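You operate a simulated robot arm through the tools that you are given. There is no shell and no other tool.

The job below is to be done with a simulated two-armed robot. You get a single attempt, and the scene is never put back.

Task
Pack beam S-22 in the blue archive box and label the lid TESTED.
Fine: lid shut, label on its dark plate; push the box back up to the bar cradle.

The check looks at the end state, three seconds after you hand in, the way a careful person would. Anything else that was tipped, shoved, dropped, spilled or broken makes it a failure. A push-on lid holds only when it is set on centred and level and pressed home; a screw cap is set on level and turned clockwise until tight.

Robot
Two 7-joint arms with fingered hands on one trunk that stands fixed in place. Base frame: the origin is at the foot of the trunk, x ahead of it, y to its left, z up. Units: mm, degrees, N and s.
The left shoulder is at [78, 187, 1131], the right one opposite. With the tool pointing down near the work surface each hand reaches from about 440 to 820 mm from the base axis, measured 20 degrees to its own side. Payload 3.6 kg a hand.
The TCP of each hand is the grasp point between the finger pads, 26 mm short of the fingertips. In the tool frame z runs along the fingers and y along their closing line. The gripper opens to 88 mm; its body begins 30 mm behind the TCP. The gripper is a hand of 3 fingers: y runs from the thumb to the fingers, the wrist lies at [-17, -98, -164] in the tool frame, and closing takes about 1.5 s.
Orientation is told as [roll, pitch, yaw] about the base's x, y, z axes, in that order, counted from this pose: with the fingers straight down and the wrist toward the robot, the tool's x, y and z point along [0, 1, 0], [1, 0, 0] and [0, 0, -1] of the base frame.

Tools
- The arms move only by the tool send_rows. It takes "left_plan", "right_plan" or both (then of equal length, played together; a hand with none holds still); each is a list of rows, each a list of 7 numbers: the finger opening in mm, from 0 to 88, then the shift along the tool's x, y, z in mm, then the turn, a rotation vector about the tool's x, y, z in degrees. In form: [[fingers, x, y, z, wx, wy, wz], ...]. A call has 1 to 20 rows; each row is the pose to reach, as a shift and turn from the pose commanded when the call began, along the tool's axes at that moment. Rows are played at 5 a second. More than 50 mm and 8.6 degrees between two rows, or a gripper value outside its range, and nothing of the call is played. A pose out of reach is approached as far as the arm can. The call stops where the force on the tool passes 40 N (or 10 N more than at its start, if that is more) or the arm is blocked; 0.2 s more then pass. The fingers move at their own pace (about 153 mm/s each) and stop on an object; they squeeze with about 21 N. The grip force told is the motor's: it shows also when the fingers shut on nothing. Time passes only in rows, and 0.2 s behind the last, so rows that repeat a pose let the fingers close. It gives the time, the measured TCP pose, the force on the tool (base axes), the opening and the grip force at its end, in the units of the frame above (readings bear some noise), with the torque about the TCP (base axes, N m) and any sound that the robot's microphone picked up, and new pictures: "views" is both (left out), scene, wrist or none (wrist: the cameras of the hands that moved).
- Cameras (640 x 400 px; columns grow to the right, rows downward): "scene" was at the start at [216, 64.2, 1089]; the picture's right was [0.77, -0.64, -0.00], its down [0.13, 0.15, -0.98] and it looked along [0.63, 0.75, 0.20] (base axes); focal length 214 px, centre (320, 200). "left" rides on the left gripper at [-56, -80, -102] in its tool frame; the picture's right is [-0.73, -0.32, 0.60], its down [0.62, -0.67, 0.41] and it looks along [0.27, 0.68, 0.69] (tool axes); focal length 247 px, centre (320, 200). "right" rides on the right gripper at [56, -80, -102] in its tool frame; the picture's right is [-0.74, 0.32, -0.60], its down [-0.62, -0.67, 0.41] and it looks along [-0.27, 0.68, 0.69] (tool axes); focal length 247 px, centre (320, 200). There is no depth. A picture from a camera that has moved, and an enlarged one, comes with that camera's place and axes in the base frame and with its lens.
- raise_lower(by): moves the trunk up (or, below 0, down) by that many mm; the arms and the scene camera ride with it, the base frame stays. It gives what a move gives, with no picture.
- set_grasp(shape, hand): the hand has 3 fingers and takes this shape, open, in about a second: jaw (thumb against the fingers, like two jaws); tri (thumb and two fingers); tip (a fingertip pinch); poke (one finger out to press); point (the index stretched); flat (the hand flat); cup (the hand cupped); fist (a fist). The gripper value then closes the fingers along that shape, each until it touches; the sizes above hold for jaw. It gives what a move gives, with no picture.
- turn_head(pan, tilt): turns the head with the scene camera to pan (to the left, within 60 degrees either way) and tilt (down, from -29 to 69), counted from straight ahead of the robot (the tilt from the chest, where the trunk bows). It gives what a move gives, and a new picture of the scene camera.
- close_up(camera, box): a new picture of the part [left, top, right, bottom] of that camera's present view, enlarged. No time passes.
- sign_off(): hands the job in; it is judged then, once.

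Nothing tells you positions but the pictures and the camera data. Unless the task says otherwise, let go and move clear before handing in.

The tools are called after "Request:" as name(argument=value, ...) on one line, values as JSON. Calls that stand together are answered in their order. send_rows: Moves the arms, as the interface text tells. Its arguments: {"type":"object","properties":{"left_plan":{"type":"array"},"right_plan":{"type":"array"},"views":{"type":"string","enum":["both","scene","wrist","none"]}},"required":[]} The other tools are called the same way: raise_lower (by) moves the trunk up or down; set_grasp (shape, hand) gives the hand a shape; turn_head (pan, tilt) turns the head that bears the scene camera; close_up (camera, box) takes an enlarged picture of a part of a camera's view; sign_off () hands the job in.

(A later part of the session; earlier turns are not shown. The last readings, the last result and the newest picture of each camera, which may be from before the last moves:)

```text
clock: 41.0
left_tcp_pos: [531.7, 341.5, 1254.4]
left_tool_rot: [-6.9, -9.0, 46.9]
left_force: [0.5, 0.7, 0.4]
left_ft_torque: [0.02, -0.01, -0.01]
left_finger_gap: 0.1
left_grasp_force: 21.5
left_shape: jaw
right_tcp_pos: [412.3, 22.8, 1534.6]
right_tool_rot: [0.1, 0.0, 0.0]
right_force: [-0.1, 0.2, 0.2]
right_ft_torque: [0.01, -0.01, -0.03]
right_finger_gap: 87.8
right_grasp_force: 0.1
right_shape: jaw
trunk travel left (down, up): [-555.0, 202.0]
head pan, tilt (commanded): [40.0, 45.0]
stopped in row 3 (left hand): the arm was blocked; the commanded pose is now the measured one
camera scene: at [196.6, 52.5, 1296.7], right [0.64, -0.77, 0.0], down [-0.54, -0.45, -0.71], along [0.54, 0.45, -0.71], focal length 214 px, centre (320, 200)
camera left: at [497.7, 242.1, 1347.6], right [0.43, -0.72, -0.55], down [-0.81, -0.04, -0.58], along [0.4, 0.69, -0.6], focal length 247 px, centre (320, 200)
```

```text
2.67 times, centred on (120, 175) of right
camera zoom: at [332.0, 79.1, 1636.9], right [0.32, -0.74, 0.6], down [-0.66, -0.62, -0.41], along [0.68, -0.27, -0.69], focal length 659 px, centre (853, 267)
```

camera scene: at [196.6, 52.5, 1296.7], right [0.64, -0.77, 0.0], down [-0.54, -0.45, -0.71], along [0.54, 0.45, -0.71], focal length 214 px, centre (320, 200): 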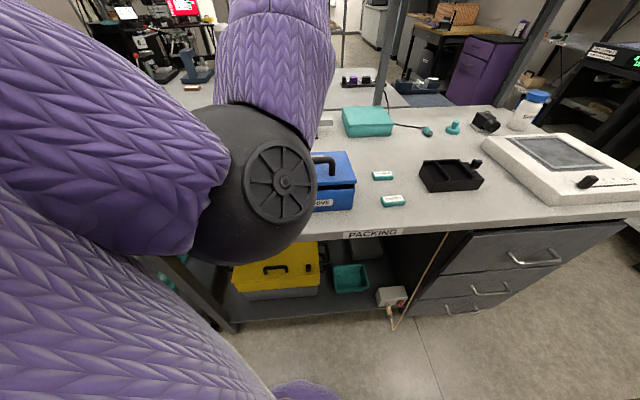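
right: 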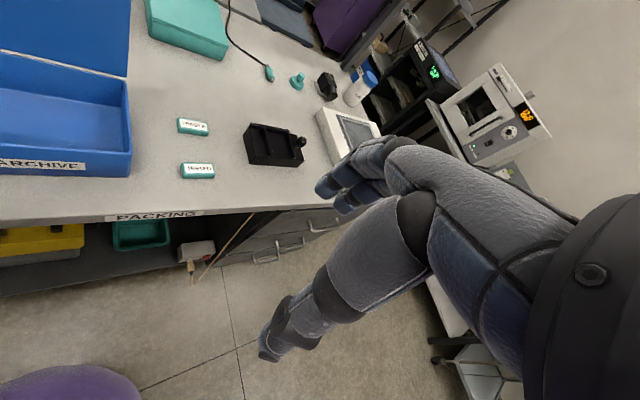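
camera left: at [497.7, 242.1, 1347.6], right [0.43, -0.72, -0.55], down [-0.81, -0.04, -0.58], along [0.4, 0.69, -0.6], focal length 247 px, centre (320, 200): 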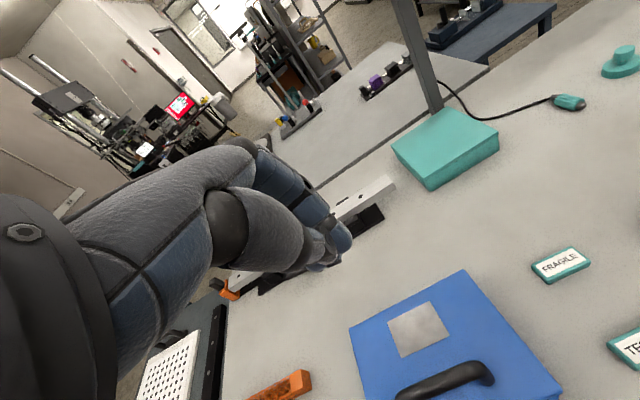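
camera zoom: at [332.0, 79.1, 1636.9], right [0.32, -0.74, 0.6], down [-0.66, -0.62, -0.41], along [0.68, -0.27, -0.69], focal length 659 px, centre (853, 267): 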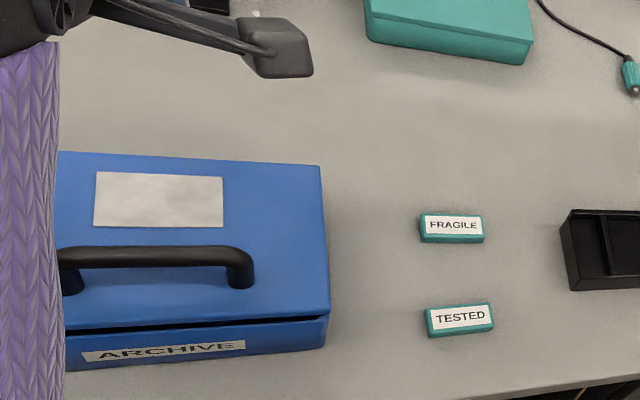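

The arm got into a badly folded configuration. I'll extend it forward to unfold it and level the hand, then check.

Request:
send_rows(left_plan=[[0, 3, 25, 2, 0, 0, 0], [0, 7, 50, 8, 2.2, 1.7, 0.5], [0, 12, 76, 18, 4.5, 3.4, 1], [0, 17, 102, 30, 6.8, 5.2, 1.5], [0, 22, 127, 42, 9, 6.9, 1.9], [0, 22, 127, 42, 9, 6.9, 1.9]])

```text
clock: 42.4
left_tcp_pos: [608.5, 444.9, 1229.8]
left_tool_rot: [0.1, 0.2, 44.4]
left_force: [-0.7, 0.0, 0.0]
left_ft_torque: [0.02, 0.03, 0.05]
left_finger_gap: 0.0
left_grasp_force: 21.3
left_shape: jaw
right_tcp_pos: [412.1, 21.1, 1533.9]
right_tool_rot: [0.2, 0.0, 0.2]
right_force: [0.0, 1.2, 0.1]
right_ft_torque: [0.02, 0.0, 0.01]
right_finger_gap: 87.5
right_grasp_force: 0.1
right_shape: jaw
trunk travel left (down, up): [-555.0, 202.0]
head pan, tilt (commanded): [40.0, 45.0]
camera scene: at [196.3, 51.8, 1296.7], right [0.64, -0.77, 0.0], down [-0.54, -0.45, -0.71], along [0.54, 0.46, -0.71], focal length 214 px, centre (320, 200)
camera left: at [591.8, 350.0, 1330.4], right [0.28, -0.75, -0.6], down [-0.91, -0.02, -0.41], along [0.29, 0.66, -0.69], focal length 247 px, centre (320, 200)
```

scene: 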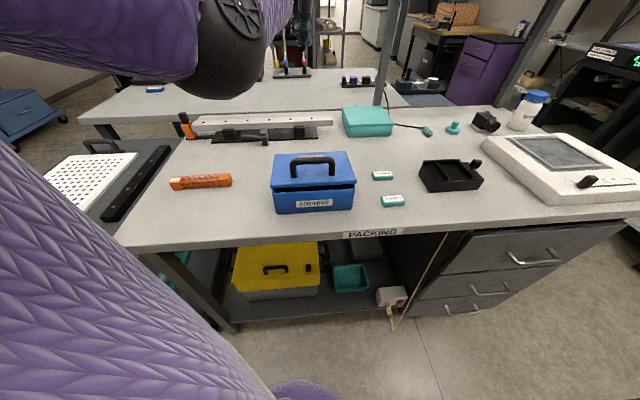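
left: 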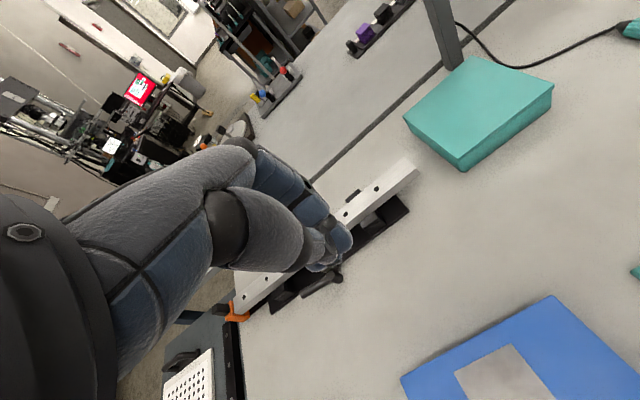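

Request:
close_up(camera="scene", box=[240, 130, 420, 242])

Request:
close_up(camera="right", box=[0, 100, 240, 250])

```text
3.56 times, centred on (330, 186) of scene
camera zoom: at [196.3, 51.8, 1296.7], right [0.64, -0.77, 0.0], down [-0.54, -0.45, -0.71], along [0.54, 0.46, -0.71], focal length 763 px, centre (284, 250)
```

zoom: 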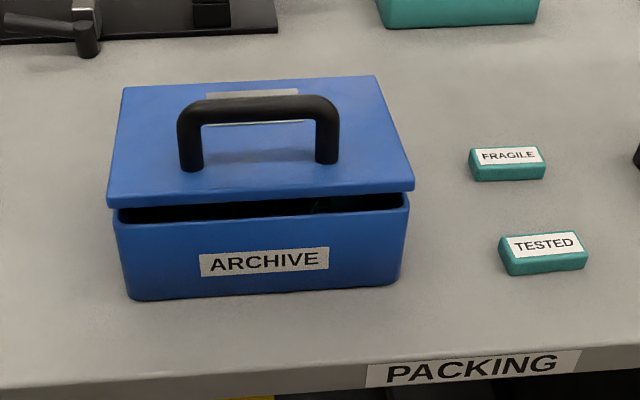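

```text
2.67 times, centred on (120, 175) of right
camera zoom: at [331.5, 78.4, 1636.9], right [0.32, -0.73, 0.6], down [-0.66, -0.62, -0.41], along [0.68, -0.27, -0.69], focal length 659 px, centre (853, 267)
```

zoom: 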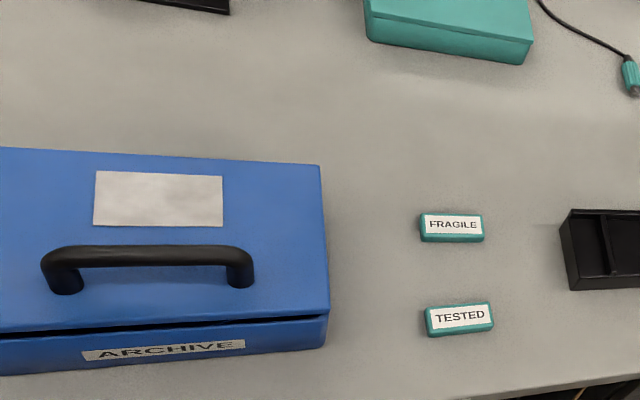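

The arm has recovered and the view is clear. The lid still has a gap of about 18 mm at the front, and the bar centre is at about [503, 330, 1005]. I'll come back in low over the bar and press.

Request:
send_rows(left_plan=[[0, 0, -15, 40, 0, 0, 0], [0, 0, -40, 80, 0, 0, 0], [0, -2, -75, 115, 0, 0, 0], [0, -4, -110, 140, 0, 0, 0], [0, -6, -140, 152, 0, 0, 0], [0, -8, -156, 155, 0, 0, 0], [0, -8, -156, 155, 0, 0, 0]])

Request:
close_up(camera="left", box=[260, 120, 580, 320])

```text
clock: 44.2
left_tcp_pos: [521.5, 375.4, 1116.8]
left_tool_rot: [-0.3, -5.8, 46.8]
left_force: [0.1, 0.1, 0.1]
left_ft_torque: [-0.01, 0.0, -0.01]
left_finger_gap: 0.0
left_grasp_force: 21.1
left_shape: jaw
right_tcp_pos: [412.4, 23.4, 1534.3]
right_tool_rot: [0.1, 0.0, -0.1]
right_force: [0.2, -0.2, 0.0]
right_ft_torque: [0.02, 0.0, -0.01]
right_finger_gap: 87.7
right_grasp_force: 0.1
right_shape: jaw
trunk travel left (down, up): [-555.0, 202.0]
head pan, tilt (commanded): [40.0, 45.0]
stopped in row 7 (left hand): the arm was blocked; the commanded pose is now the measured one
camera scene: at [196.6, 52.6, 1296.7], right [0.64, -0.77, 0.0], down [-0.54, -0.45, -0.71], along [0.54, 0.45, -0.71], focal length 214 px, centre (320, 200)
camera left: at [501.5, 272.5, 1208.8], right [0.36, -0.69, -0.62], down [-0.88, -0.03, -0.48], along [0.32, 0.72, -0.62], focal length 247 px, centre (320, 200)
```

scene: 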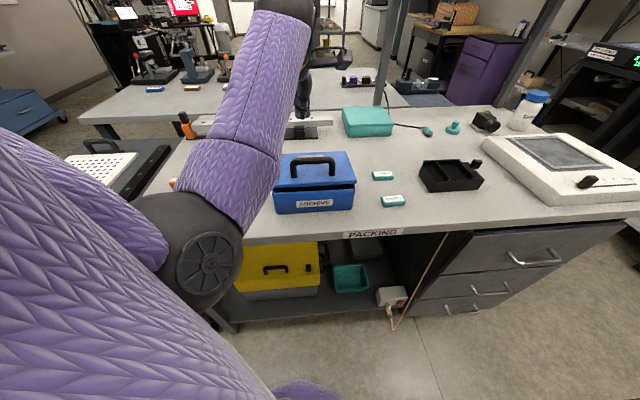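
left: 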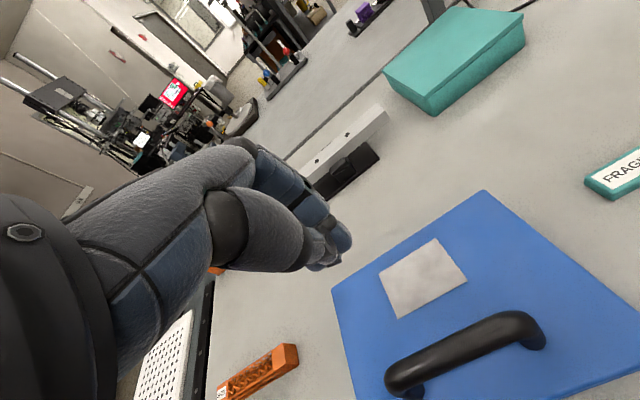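

```text
2.00 times, centred on (420, 220) of left
camera zoom: at [501.5, 272.5, 1208.8], right [0.36, -0.69, -0.62], down [-0.88, -0.03, -0.48], along [0.32, 0.72, -0.62], focal length 494 px, centre (120, 160)
```

zoom: 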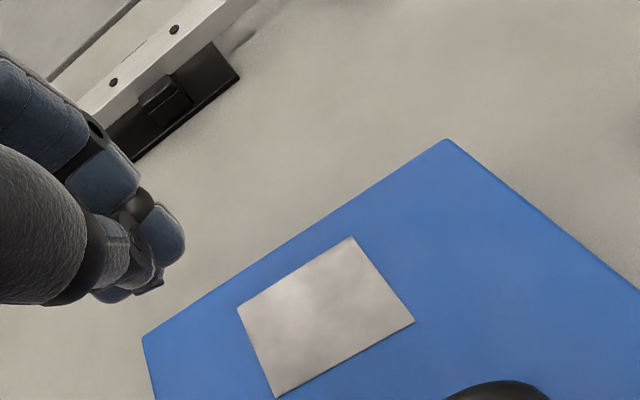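

The elbow has swung in against the torso. I'll take the arm up and out to the left to restore the elbow-out posture that worked before, then return low.

Request:
send_rows(left_plan=[[0, 20, 0, -35, 0, 0, 0], [0, 50, 0, -70, 1, 0, 1], [0, 85, -5, -100, 2, 0, 2], [0, 120, -10, -130, 3, 0.1, 3], [0, 155, -15, -155, 4, 0.2, 4], [0, 190, -20, -175, 5, 0.2, 5], [0, 225, -24, -185, 5.8, 0.3, 6], [0, 259, -27, -187, 5.8, 0.3, 6.8], [0, 259, -27, -187, 5.8, 0.3, 6.8]])

```text
clock: 46.2
left_tcp_pos: [300.6, 516.7, 1297.6]
left_tool_rot: [0.2, 0.2, 39.8]
left_force: [-0.3, 0.1, 0.3]
left_ft_torque: [-0.01, -0.02, -0.02]
left_finger_gap: 0.0
left_grasp_force: 20.4
left_shape: jaw
right_tcp_pos: [412.5, 21.9, 1534.0]
right_tool_rot: [0.2, -0.1, 0.0]
right_force: [0.0, 0.6, -0.6]
right_ft_torque: [0.01, -0.03, 0.04]
right_finger_gap: 87.8
right_grasp_force: 0.1
right_shape: jaw
trunk travel left (down, up): [-555.0, 202.0]
head pan, tilt (commanded): [40.0, 45.0]
camera scene: at [196.8, 51.7, 1296.6], right [0.64, -0.77, 0.0], down [-0.54, -0.45, -0.71], along [0.54, 0.46, -0.71], focal length 214 px, centre (320, 200)
camera left: at [276.4, 423.0, 1398.1], right [0.22, -0.77, -0.6], down [-0.91, 0.05, -0.41], along [0.34, 0.64, -0.69], focal length 247 px, centre (320, 200)
```

scene: 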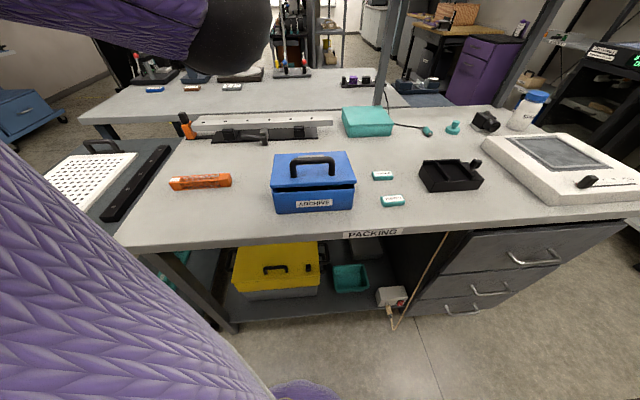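
left: 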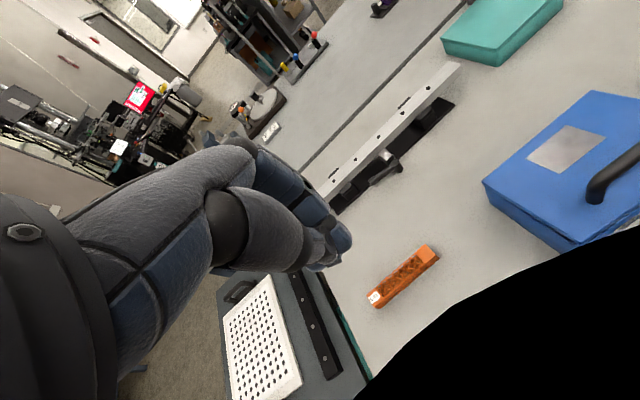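

The elbow is still on the inner side. I'll turn the hand to yaw −45° (wrist to the left), which also suits picking up the label later, and see whether the elbow swings outward.

Request:
send_rows(left_plan=[[0, -18, 7, 0, 0, 0, 7], [0, -36, 13, 0, 0, 0, 14], [0, -55, 20, 0, 0, 0, 21], [0, -73, 26, 4, 0, 0, 28], [0, -91, 33, 8, 0, 0, 35], [0, -109, 39, 12, 0, 0, 42], [0, -127, 46, 18, 0, 0, 49], [0, -145, 52, 24, 0, 0, 56], [0, -164, 59, 30, 0, 0, 63], [0, -182, 65, 36, 0, 0, 70], [0, -200, 72, 42, 0, 0, 77], [0, -218, 78, 48, 0, 0, 84], [0, -218, 78, 48, 0, 0, 84]])

```text
clock: 49.0
left_tcp_pos: [499.3, 398.0, 1248.4]
left_tool_rot: [-0.3, 0.3, -44.2]
left_force: [0.2, -0.3, 0.2]
left_ft_torque: [-0.04, 0.0, 0.01]
left_finger_gap: 0.0
left_grasp_force: 21.3
left_shape: jaw
right_tcp_pos: [411.5, 22.9, 1534.8]
right_tool_rot: [0.0, 0.0, 0.0]
right_force: [-0.6, 0.3, 0.3]
right_ft_torque: [0.01, -0.04, -0.01]
right_finger_gap: 87.6
right_grasp_force: 0.1
right_shape: jaw
trunk travel left (down, up): [-555.0, 202.0]
head pan, tilt (commanded): [40.0, 45.0]
camera scene: at [196.3, 52.4, 1296.7], right [0.64, -0.77, 0.0], down [-0.54, -0.45, -0.71], along [0.54, 0.45, -0.71], focal length 214 px, centre (320, 200)
camera left: at [403.5, 415.3, 1348.7], right [-0.74, -0.31, -0.59], down [-0.04, 0.91, -0.41], along [0.67, -0.28, -0.69], focal length 247 px, centre (320, 200)
```

scene: 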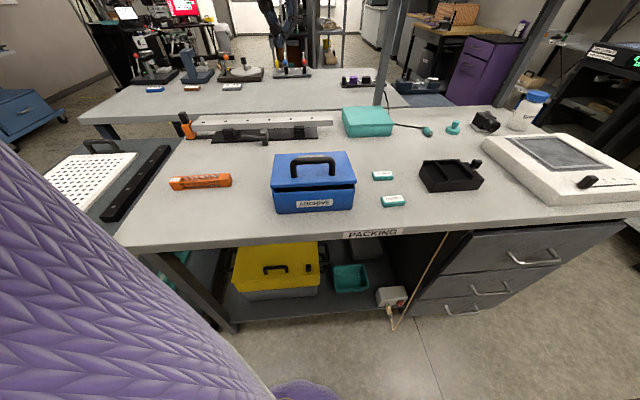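
left: 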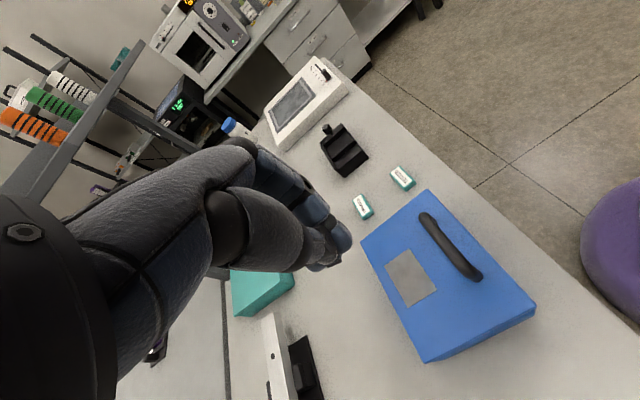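

The elbow is now out to the left and the view is clear. I'll bring the closed fingertips down over the handle bar with this wrist orientation.

Request:
send_rows(left_plan=[[0, -10, 9, 35, 0, 0, 0], [0, -22, 18, 75, 0, 0, 0], [0, -34, 28, 115, 0, 0, 0], [0, -44, 38, 150, 0, 0, 0], [0, -51, 45, 175, 0, 0, 0], [0, -51, 45, 180, 0, 0, 0], [0, -51, 45, 180, 0, 0, 0]])

Request:
close_up(camera="scene", box=[240, 110, 420, 222])

Request:
close_up(camera="right", box=[0, 100, 240, 250])

```text
clock: 50.6
left_tcp_pos: [496.2, 331.9, 1066.4]
left_tool_rot: [-0.3, 0.2, -44.2]
left_force: [0.5, -0.6, 0.2]
left_ft_torque: [0.03, 0.0, 0.01]
left_finger_gap: 0.0
left_grasp_force: 21.3
left_shape: jaw
right_tcp_pos: [412.3, 22.2, 1534.5]
right_tool_rot: [0.0, 0.0, 0.1]
right_force: [-0.1, 0.4, 0.1]
right_ft_torque: [-0.03, 0.02, -0.03]
right_finger_gap: 87.8
right_grasp_force: 0.0
right_shape: jaw
trunk travel left (down, up): [-555.0, 202.0]
head pan, tilt (commanded): [40.0, 45.0]
camera scene: at [196.5, 52.4, 1296.7], right [0.64, -0.77, 0.0], down [-0.54, -0.45, -0.71], along [0.54, 0.45, -0.71], focal length 214 px, centre (320, 200)
camera left: at [400.7, 348.5, 1167.8], right [-0.74, -0.31, -0.59], down [-0.05, 0.91, -0.41], along [0.67, -0.28, -0.69], focal length 247 px, centre (320, 200)
```

scene: 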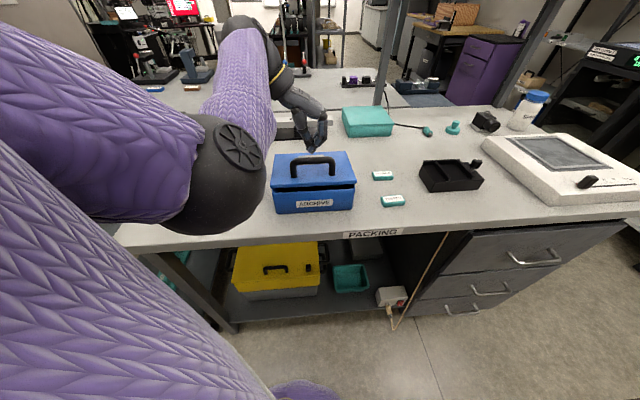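
left: 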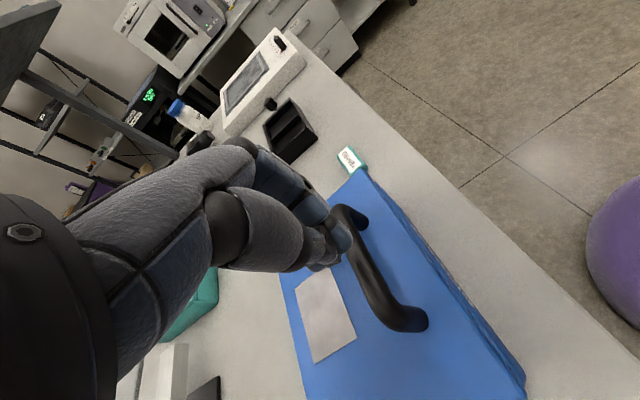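

```text
3.56 times, centred on (330, 166) of scene
camera zoom: at [196.5, 52.4, 1296.7], right [0.64, -0.77, 0.0], down [-0.54, -0.45, -0.71], along [0.54, 0.45, -0.71], focal length 763 px, centre (284, 321)
```

zoom: 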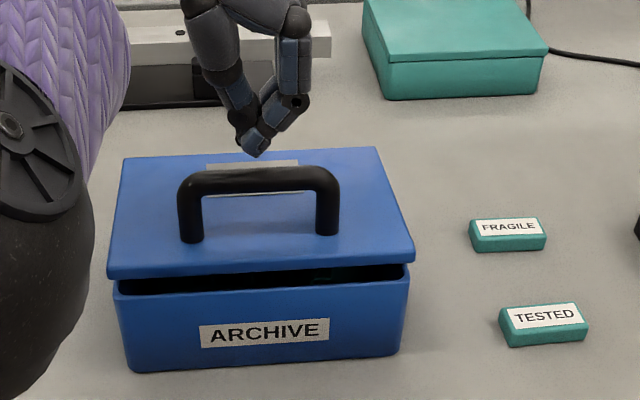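

```text
2.67 times, centred on (120, 175) of right
camera zoom: at [331.8, 79.0, 1636.9], right [0.32, -0.73, 0.6], down [-0.66, -0.62, -0.41], along [0.68, -0.27, -0.69], focal length 659 px, centre (853, 267)
```

zoom: 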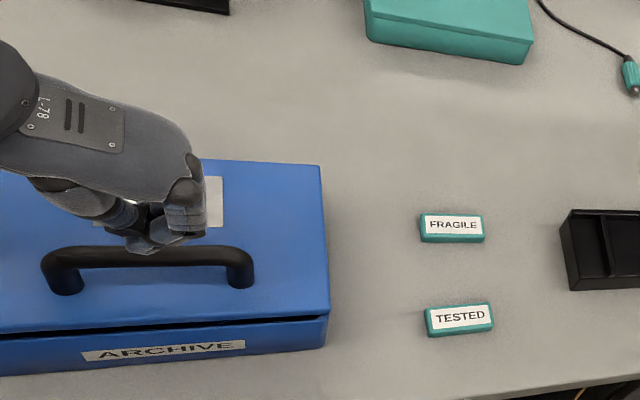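

The fingertips are right above the middle of the bar. I'll press straight down in small steps.

Request:
send_rows(left_plan=[[0, 0, 0, 10, 0, 0, 0], [0, 0, 0, 18, 0, 0, 0], [0, 0, 0, 23, 0, 0, 0], [0, 0, 0, 27, 0, 0, 0], [0, 0, 0, 31, 0, 0, 0], [0, 0, 0, 34, 0, 0, 0], [0, 0, 0, 37, 0, 0, 0], [0, 0, 0, 40, 0, 0, 0]])

Request:
close_up(camera="scene", box=[240, 110, 420, 222])

```text
clock: 52.3
left_tcp_pos: [499.3, 331.4, 1039.5]
left_tool_rot: [0.4, -1.0, -44.2]
left_force: [-3.9, -3.4, 18.4]
left_ft_torque: [-0.22, 0.33, -0.02]
left_finger_gap: 0.0
left_grasp_force: 20.6
left_shape: jaw
right_tcp_pos: [410.1, 21.9, 1534.9]
right_tool_rot: [0.1, -0.2, -0.1]
right_force: [-0.1, -0.3, -0.3]
right_ft_torque: [-0.02, 0.05, -0.02]
right_finger_gap: 88.0
right_grasp_force: 0.1
right_shape: jaw
trunk travel left (down, up): [-555.0, 202.0]
head pan, tilt (commanded): [40.0, 45.0]
stopped in row 8 (left hand): the force on the tool passed its limit at 42 N (the readings are from after the stop); the commanded pose is now the measured one
camera scene: at [194.7, 51.9, 1296.9], right [0.64, -0.77, 0.0], down [-0.54, -0.45, -0.71], along [0.54, 0.46, -0.71], focal length 214 px, centre (320, 200)
camera left: at [402.3, 347.9, 1138.1], right [-0.73, -0.31, -0.61], down [-0.04, 0.91, -0.42], along [0.68, -0.28, -0.67], focal length 247 px, centre (320, 200)
```

scene: 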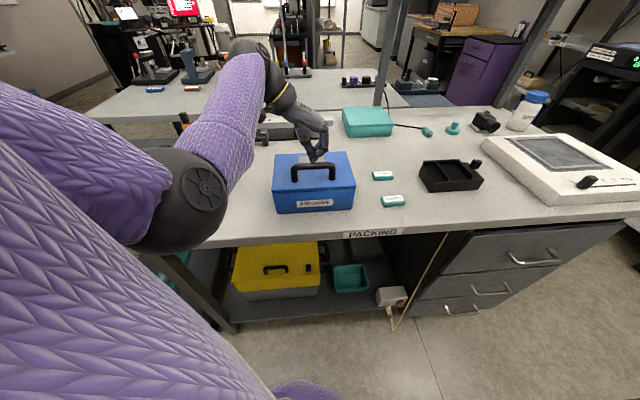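
left: 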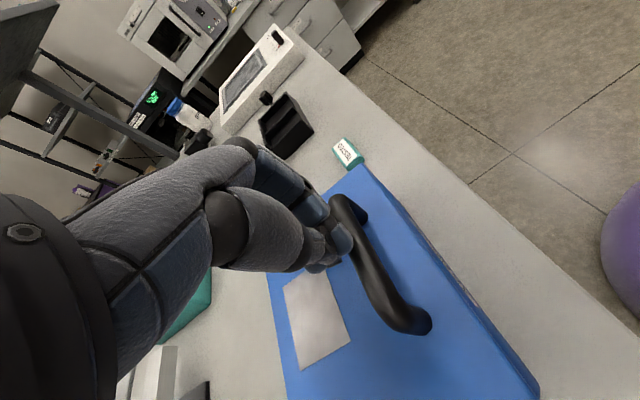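

```text
3.56 times, centred on (330, 166) of scene
camera zoom: at [194.7, 51.9, 1296.9], right [0.64, -0.77, 0.0], down [-0.54, -0.45, -0.71], along [0.54, 0.46, -0.71], focal length 763 px, centre (284, 321)
```

zoom: 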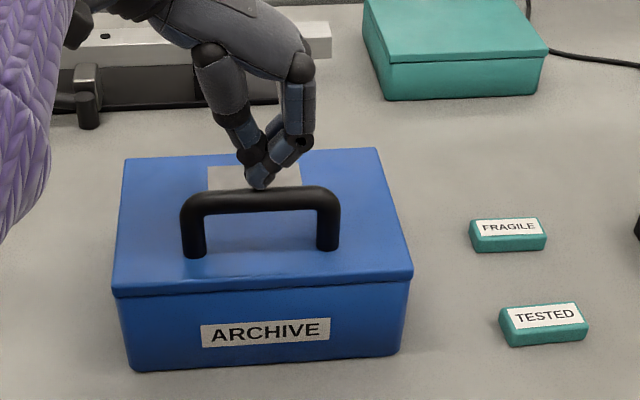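

The lid went down and pushed back with over 40 N, so it looks shut. I'll lift off and inspect the seam.

Request:
send_rows(left_plan=[[0, 0, 0, -15, 0, 0, 0], [0, 10, -5, -50, 0, 0, 0], [0, 30, -15, -90, 0, 0, 0], [0, 60, -30, -120, 0, 0, 0], [0, 80, -40, -130, 0, 0, 0]])

Request:
close_up(camera="scene", box=[250, 130, 370, 205])

Request:
close_up(camera="right", box=[0, 130, 160, 230])

Request:
close_up(camera="left", box=[280, 100, 600, 300])

```text
clock: 53.5
left_tcp_pos: [525.3, 419.0, 1166.8]
left_tool_rot: [0.3, -0.6, -44.1]
left_force: [0.5, 0.3, -0.8]
left_ft_torque: [0.03, 0.03, -0.02]
left_finger_gap: 0.0
left_grasp_force: 20.8
left_shape: jaw
right_tcp_pos: [412.2, 23.2, 1534.2]
right_tool_rot: [0.0, 0.0, 0.0]
right_force: [1.8, 1.4, -0.4]
right_ft_torque: [0.02, -0.01, -0.01]
right_finger_gap: 87.9
right_grasp_force: 0.0
right_shape: jaw
trunk travel left (down, up): [-555.0, 202.0]
head pan, tilt (commanded): [40.0, 45.0]
camera scene: at [196.6, 52.9, 1296.6], right [0.64, -0.77, 0.0], down [-0.54, -0.46, -0.71], along [0.54, 0.45, -0.71], focal length 214 px, centre (320, 200)
camera left: at [428.3, 436.6, 1266.7], right [-0.73, -0.31, -0.6], down [-0.04, 0.91, -0.41], along [0.68, -0.28, -0.68], focal length 247 px, centre (320, 200)
```

scene: 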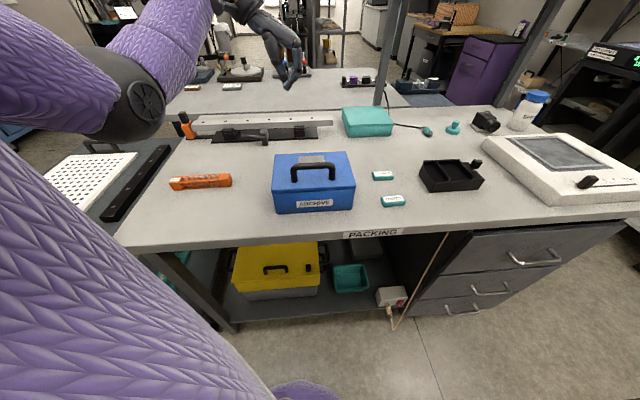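
left: 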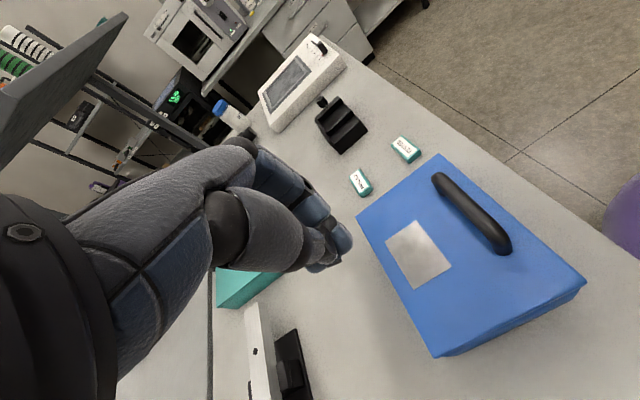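

```text
5.33 times, centred on (310, 168) of scene
camera zoom: at [196.6, 52.9, 1296.6], right [0.64, -0.77, 0.0], down [-0.54, -0.46, -0.71], along [0.54, 0.45, -0.71], focal length 1144 px, centre (373, 373)
```

zoom: 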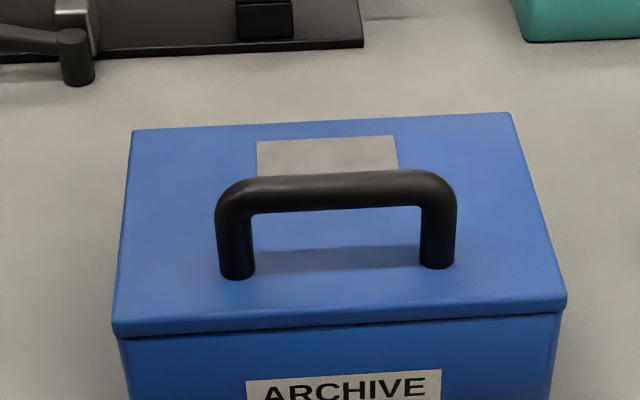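

```text
4.00 times, centred on (80, 180) of right
camera zoom: at [331.9, 79.7, 1636.8], right [0.32, -0.73, 0.6], down [-0.66, -0.62, -0.41], along [0.68, -0.27, -0.69], focal length 988 px, centre (1280, 280)
```

zoom: 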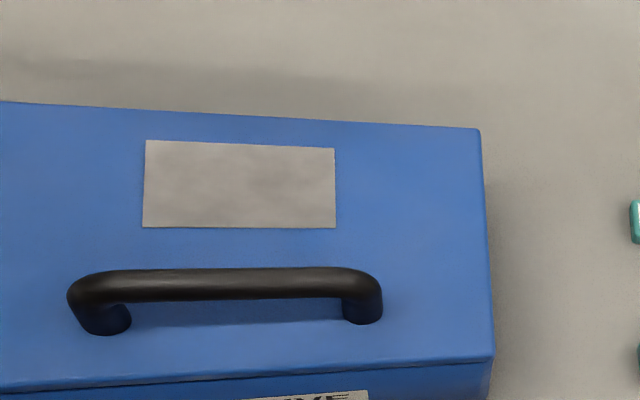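

```text
2.00 times, centred on (440, 200) of left
camera zoom: at [428.3, 436.6, 1266.7], right [-0.73, -0.31, -0.6], down [-0.04, 0.91, -0.41], along [0.68, -0.28, -0.68], focal length 494 px, centre (80, 200)
```

zoom: 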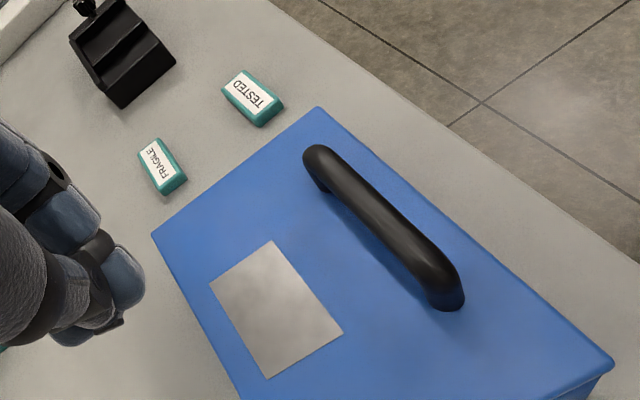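

The lid is shut all round. Next is the TESTED label at about [635, 162], 61 × 28 mm. I'll carry the open hand above it.

Request:
send_rows(left_plan=[[20, -14, 34, 0, 0, 0, 0], [50, -30, 70, 0, 0, 0, -0.4], [88, -46, 108, 0, 0, 0, -0.8], [88, -62, 147, 0, 0, 0, -1.2], [88, -78, 186, 0, 0, 0, -1.6], [88, -94, 225, 0, 0, 0, -1.6], [88, -108, 257, 0, 0, 0, -1.6], [88, -108, 257, 0, 0, 0, -1.6]], views="wrist")

Request:
raise_lower(by=-130)

Request:
turn_head(pan=35, tilt=45)

Request:
close_up(camera="left", box=[240, 150, 560, 350])

```text
clock: 55.3
left_tcp_pos: [631.7, 162.4, 1168.3]
left_tool_rot: [0.3, -0.6, -42.4]
left_force: [-0.8, -0.5, -0.5]
left_ft_torque: [0.01, 0.0, 0.0]
left_finger_gap: 87.9
left_grasp_force: 0.2
left_shape: jaw
right_tcp_pos: [411.7, 23.2, 1535.5]
right_tool_rot: [0.0, 0.0, 0.1]
right_force: [0.1, 0.1, 0.9]
right_ft_torque: [0.0, 0.02, -0.01]
right_finger_gap: 87.5
right_grasp_force: 0.0
right_shape: jaw
trunk travel left (down, up): [-555.0, 202.0]
head pan, tilt (commanded): [40.0, 45.0]
camera left: at [534.3, 176.4, 1268.4], right [-0.72, -0.33, -0.61], down [-0.07, 0.91, -0.41], along [0.69, -0.26, -0.68], focal length 247 px, centre (320, 200)
```

left: 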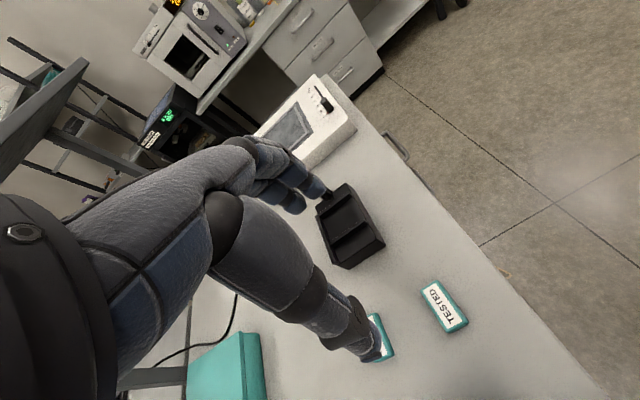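

```text
clock: 56.9
left_tcp_pos: [635.1, 161.4, 1037.8]
left_tool_rot: [0.3, -0.5, -42.5]
left_force: [0.0, -0.4, 0.1]
left_ft_torque: [-0.02, 0.03, 0.03]
left_finger_gap: 87.6
left_grasp_force: 0.0
left_shape: jaw
right_tcp_pos: [411.2, 23.7, 1404.8]
right_tool_rot: [0.1, -0.1, 0.0]
right_force: [0.2, -0.9, 0.2]
right_ft_torque: [-0.01, 0.0, 0.0]
right_finger_gap: 87.7
right_grasp_force: 0.1
right_shape: jaw
trunk travel left (down, up): [-425.0, 332.0]
head pan, tilt (commanded): [40.0, 45.0]
```

```text
clock: 57.5
left_tcp_pos: [634.7, 161.8, 1036.9]
left_tool_rot: [0.2, -0.5, -42.5]
left_force: [0.1, 0.0, -0.7]
left_ft_torque: [0.05, -0.02, 0.0]
left_finger_gap: 87.4
left_grasp_force: 0.1
left_shape: jaw
right_tcp_pos: [412.5, 21.8, 1405.4]
right_tool_rot: [-0.1, -0.1, 0.0]
right_force: [-0.7, 0.0, 0.3]
right_ft_torque: [-0.02, 0.0, 0.0]
right_finger_gap: 87.7
right_grasp_force: 0.1
right_shape: jaw
trunk travel left (down, up): [-425.0, 332.0]
head pan, tilt (commanded): [35.0, 45.0]
camera scene: at [209.3, 46.8, 1161.6], right [0.57, -0.82, 0.0], down [-0.58, -0.41, -0.71], along [0.58, 0.41, -0.71], focal length 214 px, centre (320, 200)
```

scene: 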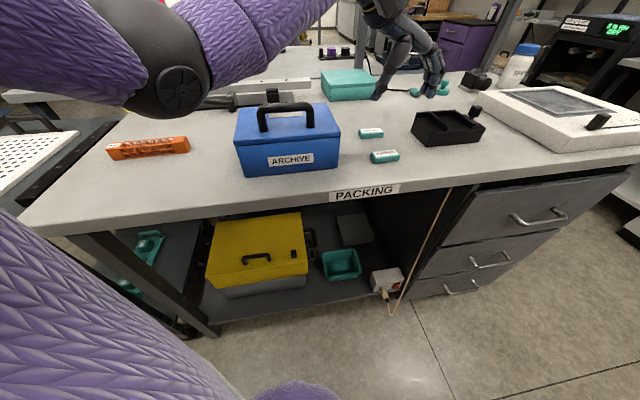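

```text
2.00 times, centred on (400, 250) of left
camera zoom: at [537.6, 175.2, 1136.9], right [-0.73, -0.33, -0.61], down [-0.07, 0.91, -0.41], along [0.69, -0.26, -0.68], focal length 494 px, centre (160, 100)
```

zoom: 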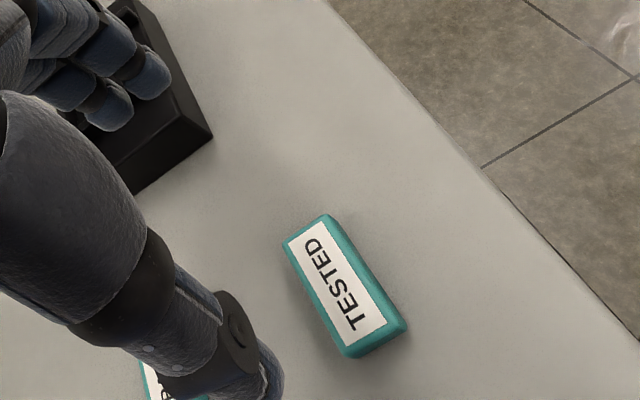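

The label's centre is about [630.5, 165], 5 mm toward the thumb. I'll correct for that and descend partway.

Request:
send_rows(left_plan=[[80, 0, -5, 25, 0, 0, 0], [80, 0, -5.5, 55, 0, 0, 0], [80, 0, -5.5, 85, 0, 0, 0], [80, 0, -5.5, 105, 0, 0, 0], [80, 0, -5.5, 105, 0, 0, 0]])

Request:
close_up(camera="left", box=[240, 150, 560, 350])

Request:
close_up(camera="scene", box=[320, 60, 500, 172])

```text
clock: 58.8
left_tcp_pos: [632.7, 163.9, 930.5]
left_tool_rot: [0.3, -0.5, -42.4]
left_force: [-1.3, 0.3, 0.0]
left_ft_torque: [0.0, 0.02, 0.02]
left_finger_gap: 80.1
left_grasp_force: 0.1
left_shape: jaw
right_tcp_pos: [411.0, 22.8, 1403.8]
right_tool_rot: [0.0, 0.1, 0.1]
right_force: [0.6, -0.5, -0.6]
right_ft_torque: [-0.03, 0.02, 0.02]
right_finger_gap: 87.8
right_grasp_force: 0.0
right_shape: jaw
trunk travel left (down, up): [-425.0, 332.0]
head pan, tilt (commanded): [35.0, 45.0]
camera scene: at [209.2, 46.8, 1161.7], right [0.57, -0.82, 0.0], down [-0.58, -0.41, -0.71], along [0.58, 0.41, -0.71], focal length 214 px, centre (320, 200)
camera left: at [534.6, 176.8, 1030.6], right [-0.73, -0.33, -0.61], down [-0.07, 0.91, -0.41], along [0.69, -0.26, -0.68], focal length 247 px, centre (320, 200)
```

scene: 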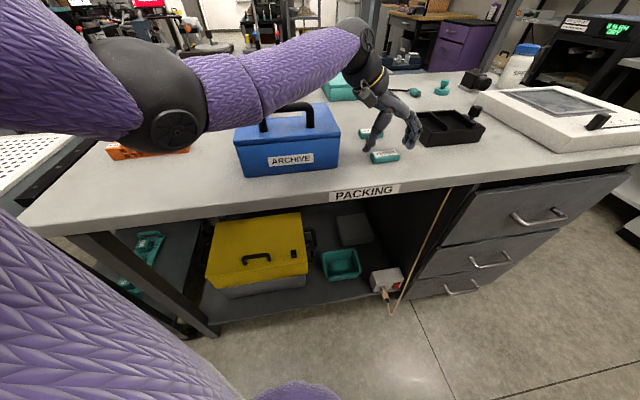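
left: 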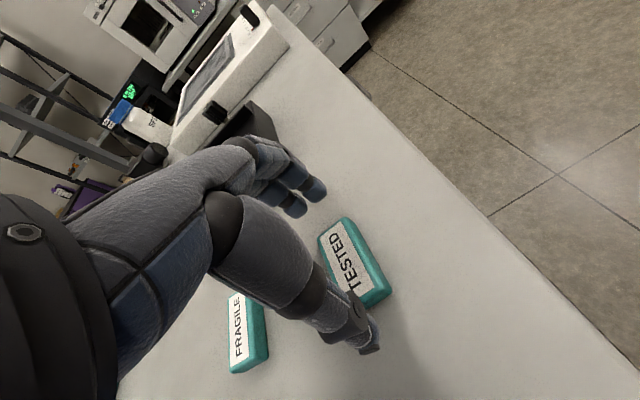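

```text
2.00 times, centred on (400, 250) of left
camera zoom: at [534.6, 176.8, 1030.6], right [-0.73, -0.33, -0.61], down [-0.07, 0.91, -0.41], along [0.69, -0.26, -0.68], focal length 494 px, centre (160, 100)
```

zoom: 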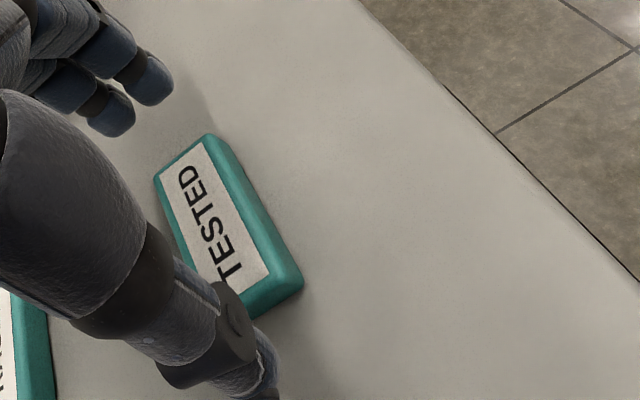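

```text
3.56 times, centred on (410, 116) of scene
camera zoom: at [209.2, 46.8, 1161.7], right [0.57, -0.82, 0.0], down [-0.58, -0.41, -0.71], along [0.58, 0.41, -0.71], focal length 763 px, centre (0, 499)
```

zoom: 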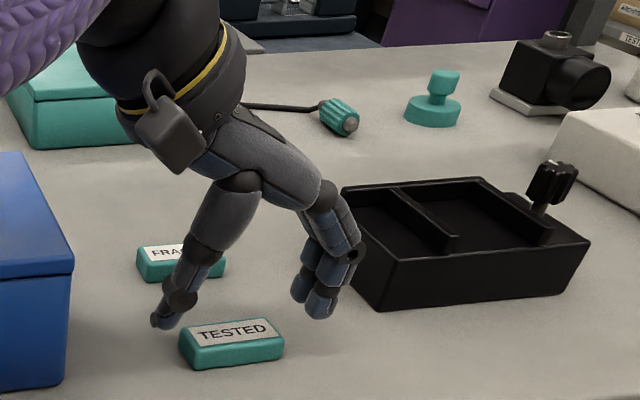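

TCP is centred over the label. I'll descend the last 20 mm and close on its ends.

Request:
send_rows(left_plan=[[80, 0, 0, 8, 0, 0, 0], [80, 0, 0, 15, 0, 0, 0], [80, 0, 0, 20, 0, 0, 0], [80, 0, 0, 20, 0, 0, 0], [70, 0, 0, 20, 0, 0, 0], [60, 0, 0, 20, 0, 0, 0], [50, 0, 0, 20, 0, 0, 0], [40, 0, 0, 20, 0, 0, 0], [40, 0, 0, 20, 0, 0, 0], [40, 0, 0, 20, 0, 0, 0]])

Request:
close_up(camera="scene", box=[320, 60, 500, 172])

Request:
close_up(camera="left", box=[240, 150, 560, 350])

```text
clock: 61.0
left_tcp_pos: [632.4, 165.4, 911.2]
left_tool_rot: [0.3, -0.5, -42.5]
left_force: [1.0, -0.4, 0.0]
left_ft_torque: [0.03, -0.04, 0.02]
left_finger_gap: 54.2
left_grasp_force: 20.5
left_shape: jaw
right_tcp_pos: [412.1, 22.7, 1405.3]
right_tool_rot: [0.0, 0.0, 0.0]
right_force: [-1.3, 0.0, 1.0]
right_ft_torque: [-0.02, 0.01, 0.01]
right_finger_gap: 87.5
right_grasp_force: 0.0
right_shape: jaw
trunk travel left (down, up): [-425.0, 332.0]
head pan, tilt (commanded): [35.0, 45.0]
camera scene: at [209.3, 46.8, 1161.6], right [0.57, -0.82, 0.0], down [-0.58, -0.41, -0.71], along [0.58, 0.41, -0.71], focal length 214 px, centre (320, 200)
camera left: at [535.1, 178.7, 1011.5], right [-0.73, -0.33, -0.61], down [-0.07, 0.91, -0.41], along [0.69, -0.26, -0.68], focal length 247 px, centre (320, 200)
```

scene: 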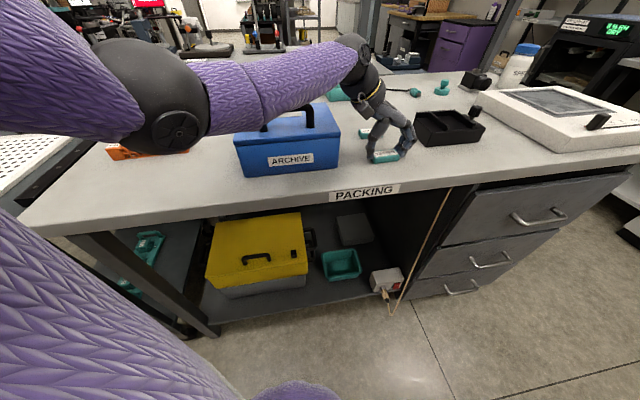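
left: 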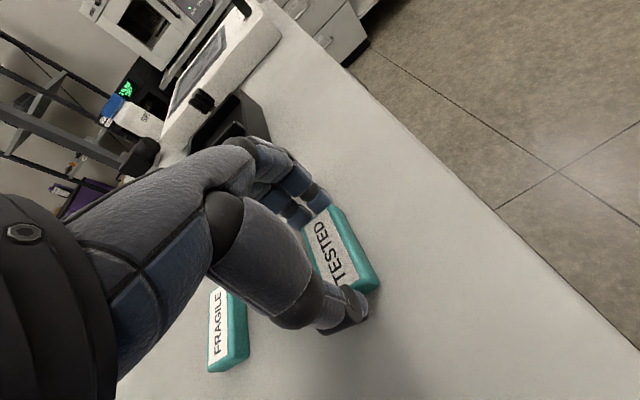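

```text
3.56 times, centred on (410, 116) of scene
camera zoom: at [209.3, 46.8, 1161.6], right [0.57, -0.82, 0.0], down [-0.58, -0.41, -0.71], along [0.58, 0.41, -0.71], focal length 763 px, centre (0, 499)
```

zoom: 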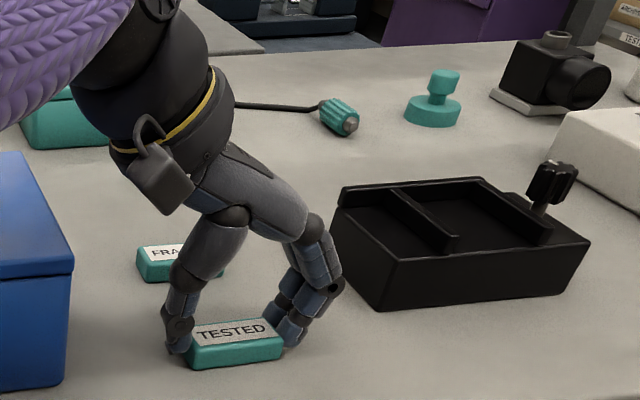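

```text
2.00 times, centred on (400, 250) of left
camera zoom: at [535.1, 178.7, 1011.5], right [-0.73, -0.33, -0.61], down [-0.07, 0.91, -0.41], along [0.69, -0.26, -0.68], focal length 494 px, centre (160, 100)
```

zoom: 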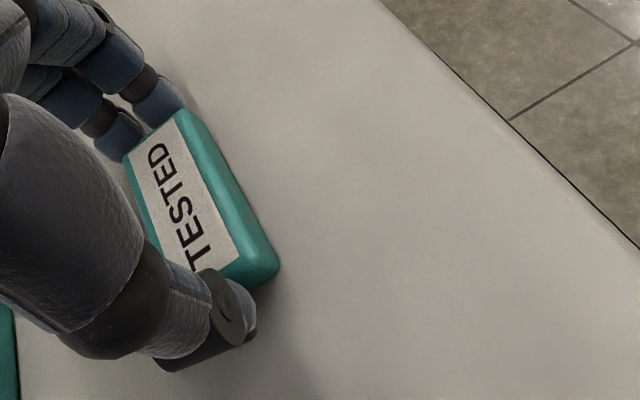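

The label is gripped at its ends, with a 54 mm gap and 20 N. I'll lift gently and check.

Request:
send_rows(left_plan=[[40, 0, 0, -4, 0, 0, 0], [40, 0, 0, -15, 0, 0, 0], [40, 0, 0, -40, 0, 0, 0], [40, 0, 0, -75, 0, 0, 0], [40, 0, 0, -110, 0, 0, 0], [40, 0, 0, -140, 0, 0, 0], [40, 0, 0, -140, 0, 0, 0]])

Request:
close_up(camera="left", box=[240, 150, 560, 350])

Request:
close_up(camera="scene", box=[320, 30, 500, 142])

```text
clock: 62.5
left_tcp_pos: [627.6, 166.7, 1052.7]
left_tool_rot: [0.3, -0.3, -42.5]
left_force: [-0.8, 0.1, -0.2]
left_ft_torque: [0.0, 0.0, 0.02]
left_finger_gap: 54.1
left_grasp_force: 20.4
left_shape: jaw
right_tcp_pos: [411.6, 22.1, 1404.3]
right_tool_rot: [0.0, 0.0, 0.0]
right_force: [0.1, 0.1, -0.1]
right_ft_torque: [0.0, -0.02, 0.0]
right_finger_gap: 87.4
right_grasp_force: 0.0
right_shape: jaw
trunk travel left (down, up): [-425.0, 332.0]
head pan, tilt (commanded): [35.0, 45.0]
camera scene: at [209.4, 46.7, 1161.6], right [0.57, -0.82, 0.0], down [-0.58, -0.41, -0.71], along [0.58, 0.41, -0.71], focal length 214 px, centre (320, 200)
camera left: at [530.5, 180.2, 1152.5], right [-0.73, -0.33, -0.61], down [-0.07, 0.91, -0.41], along [0.69, -0.26, -0.68], focal length 247 px, centre (320, 200)
```

scene: 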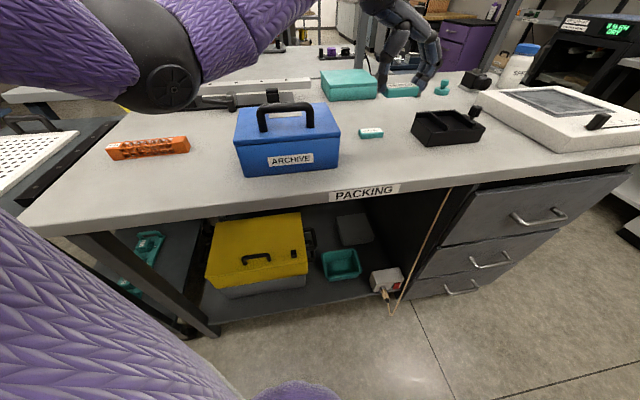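
left: 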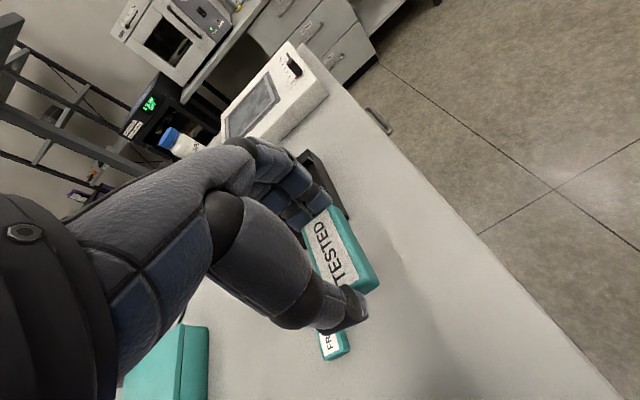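

```text
2.00 times, centred on (400, 250) of left
camera zoom: at [530.5, 180.2, 1152.5], right [-0.73, -0.33, -0.61], down [-0.07, 0.91, -0.41], along [0.69, -0.26, -0.68], focal length 494 px, centre (160, 100)
```

zoom: 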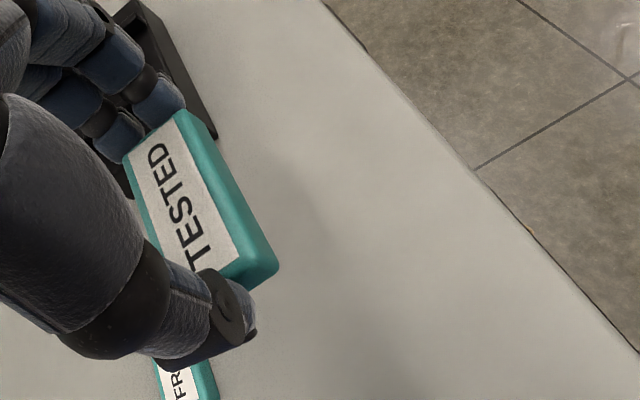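

```text
3.56 times, centred on (410, 86) of scene
camera zoom: at [209.4, 46.7, 1161.6], right [0.57, -0.82, 0.0], down [-0.58, -0.41, -0.71], along [0.58, 0.41, -0.71], focal length 763 px, centre (0, 605)
```

zoom: 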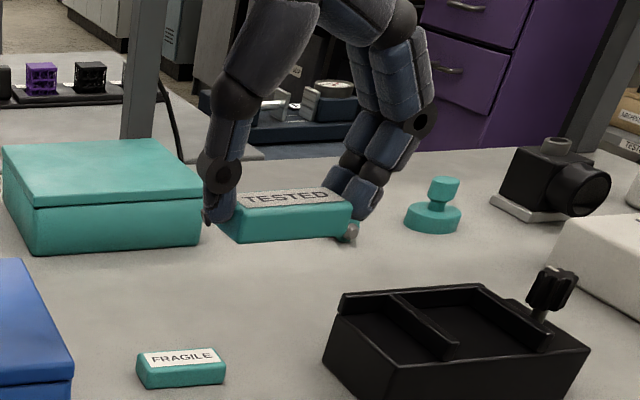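

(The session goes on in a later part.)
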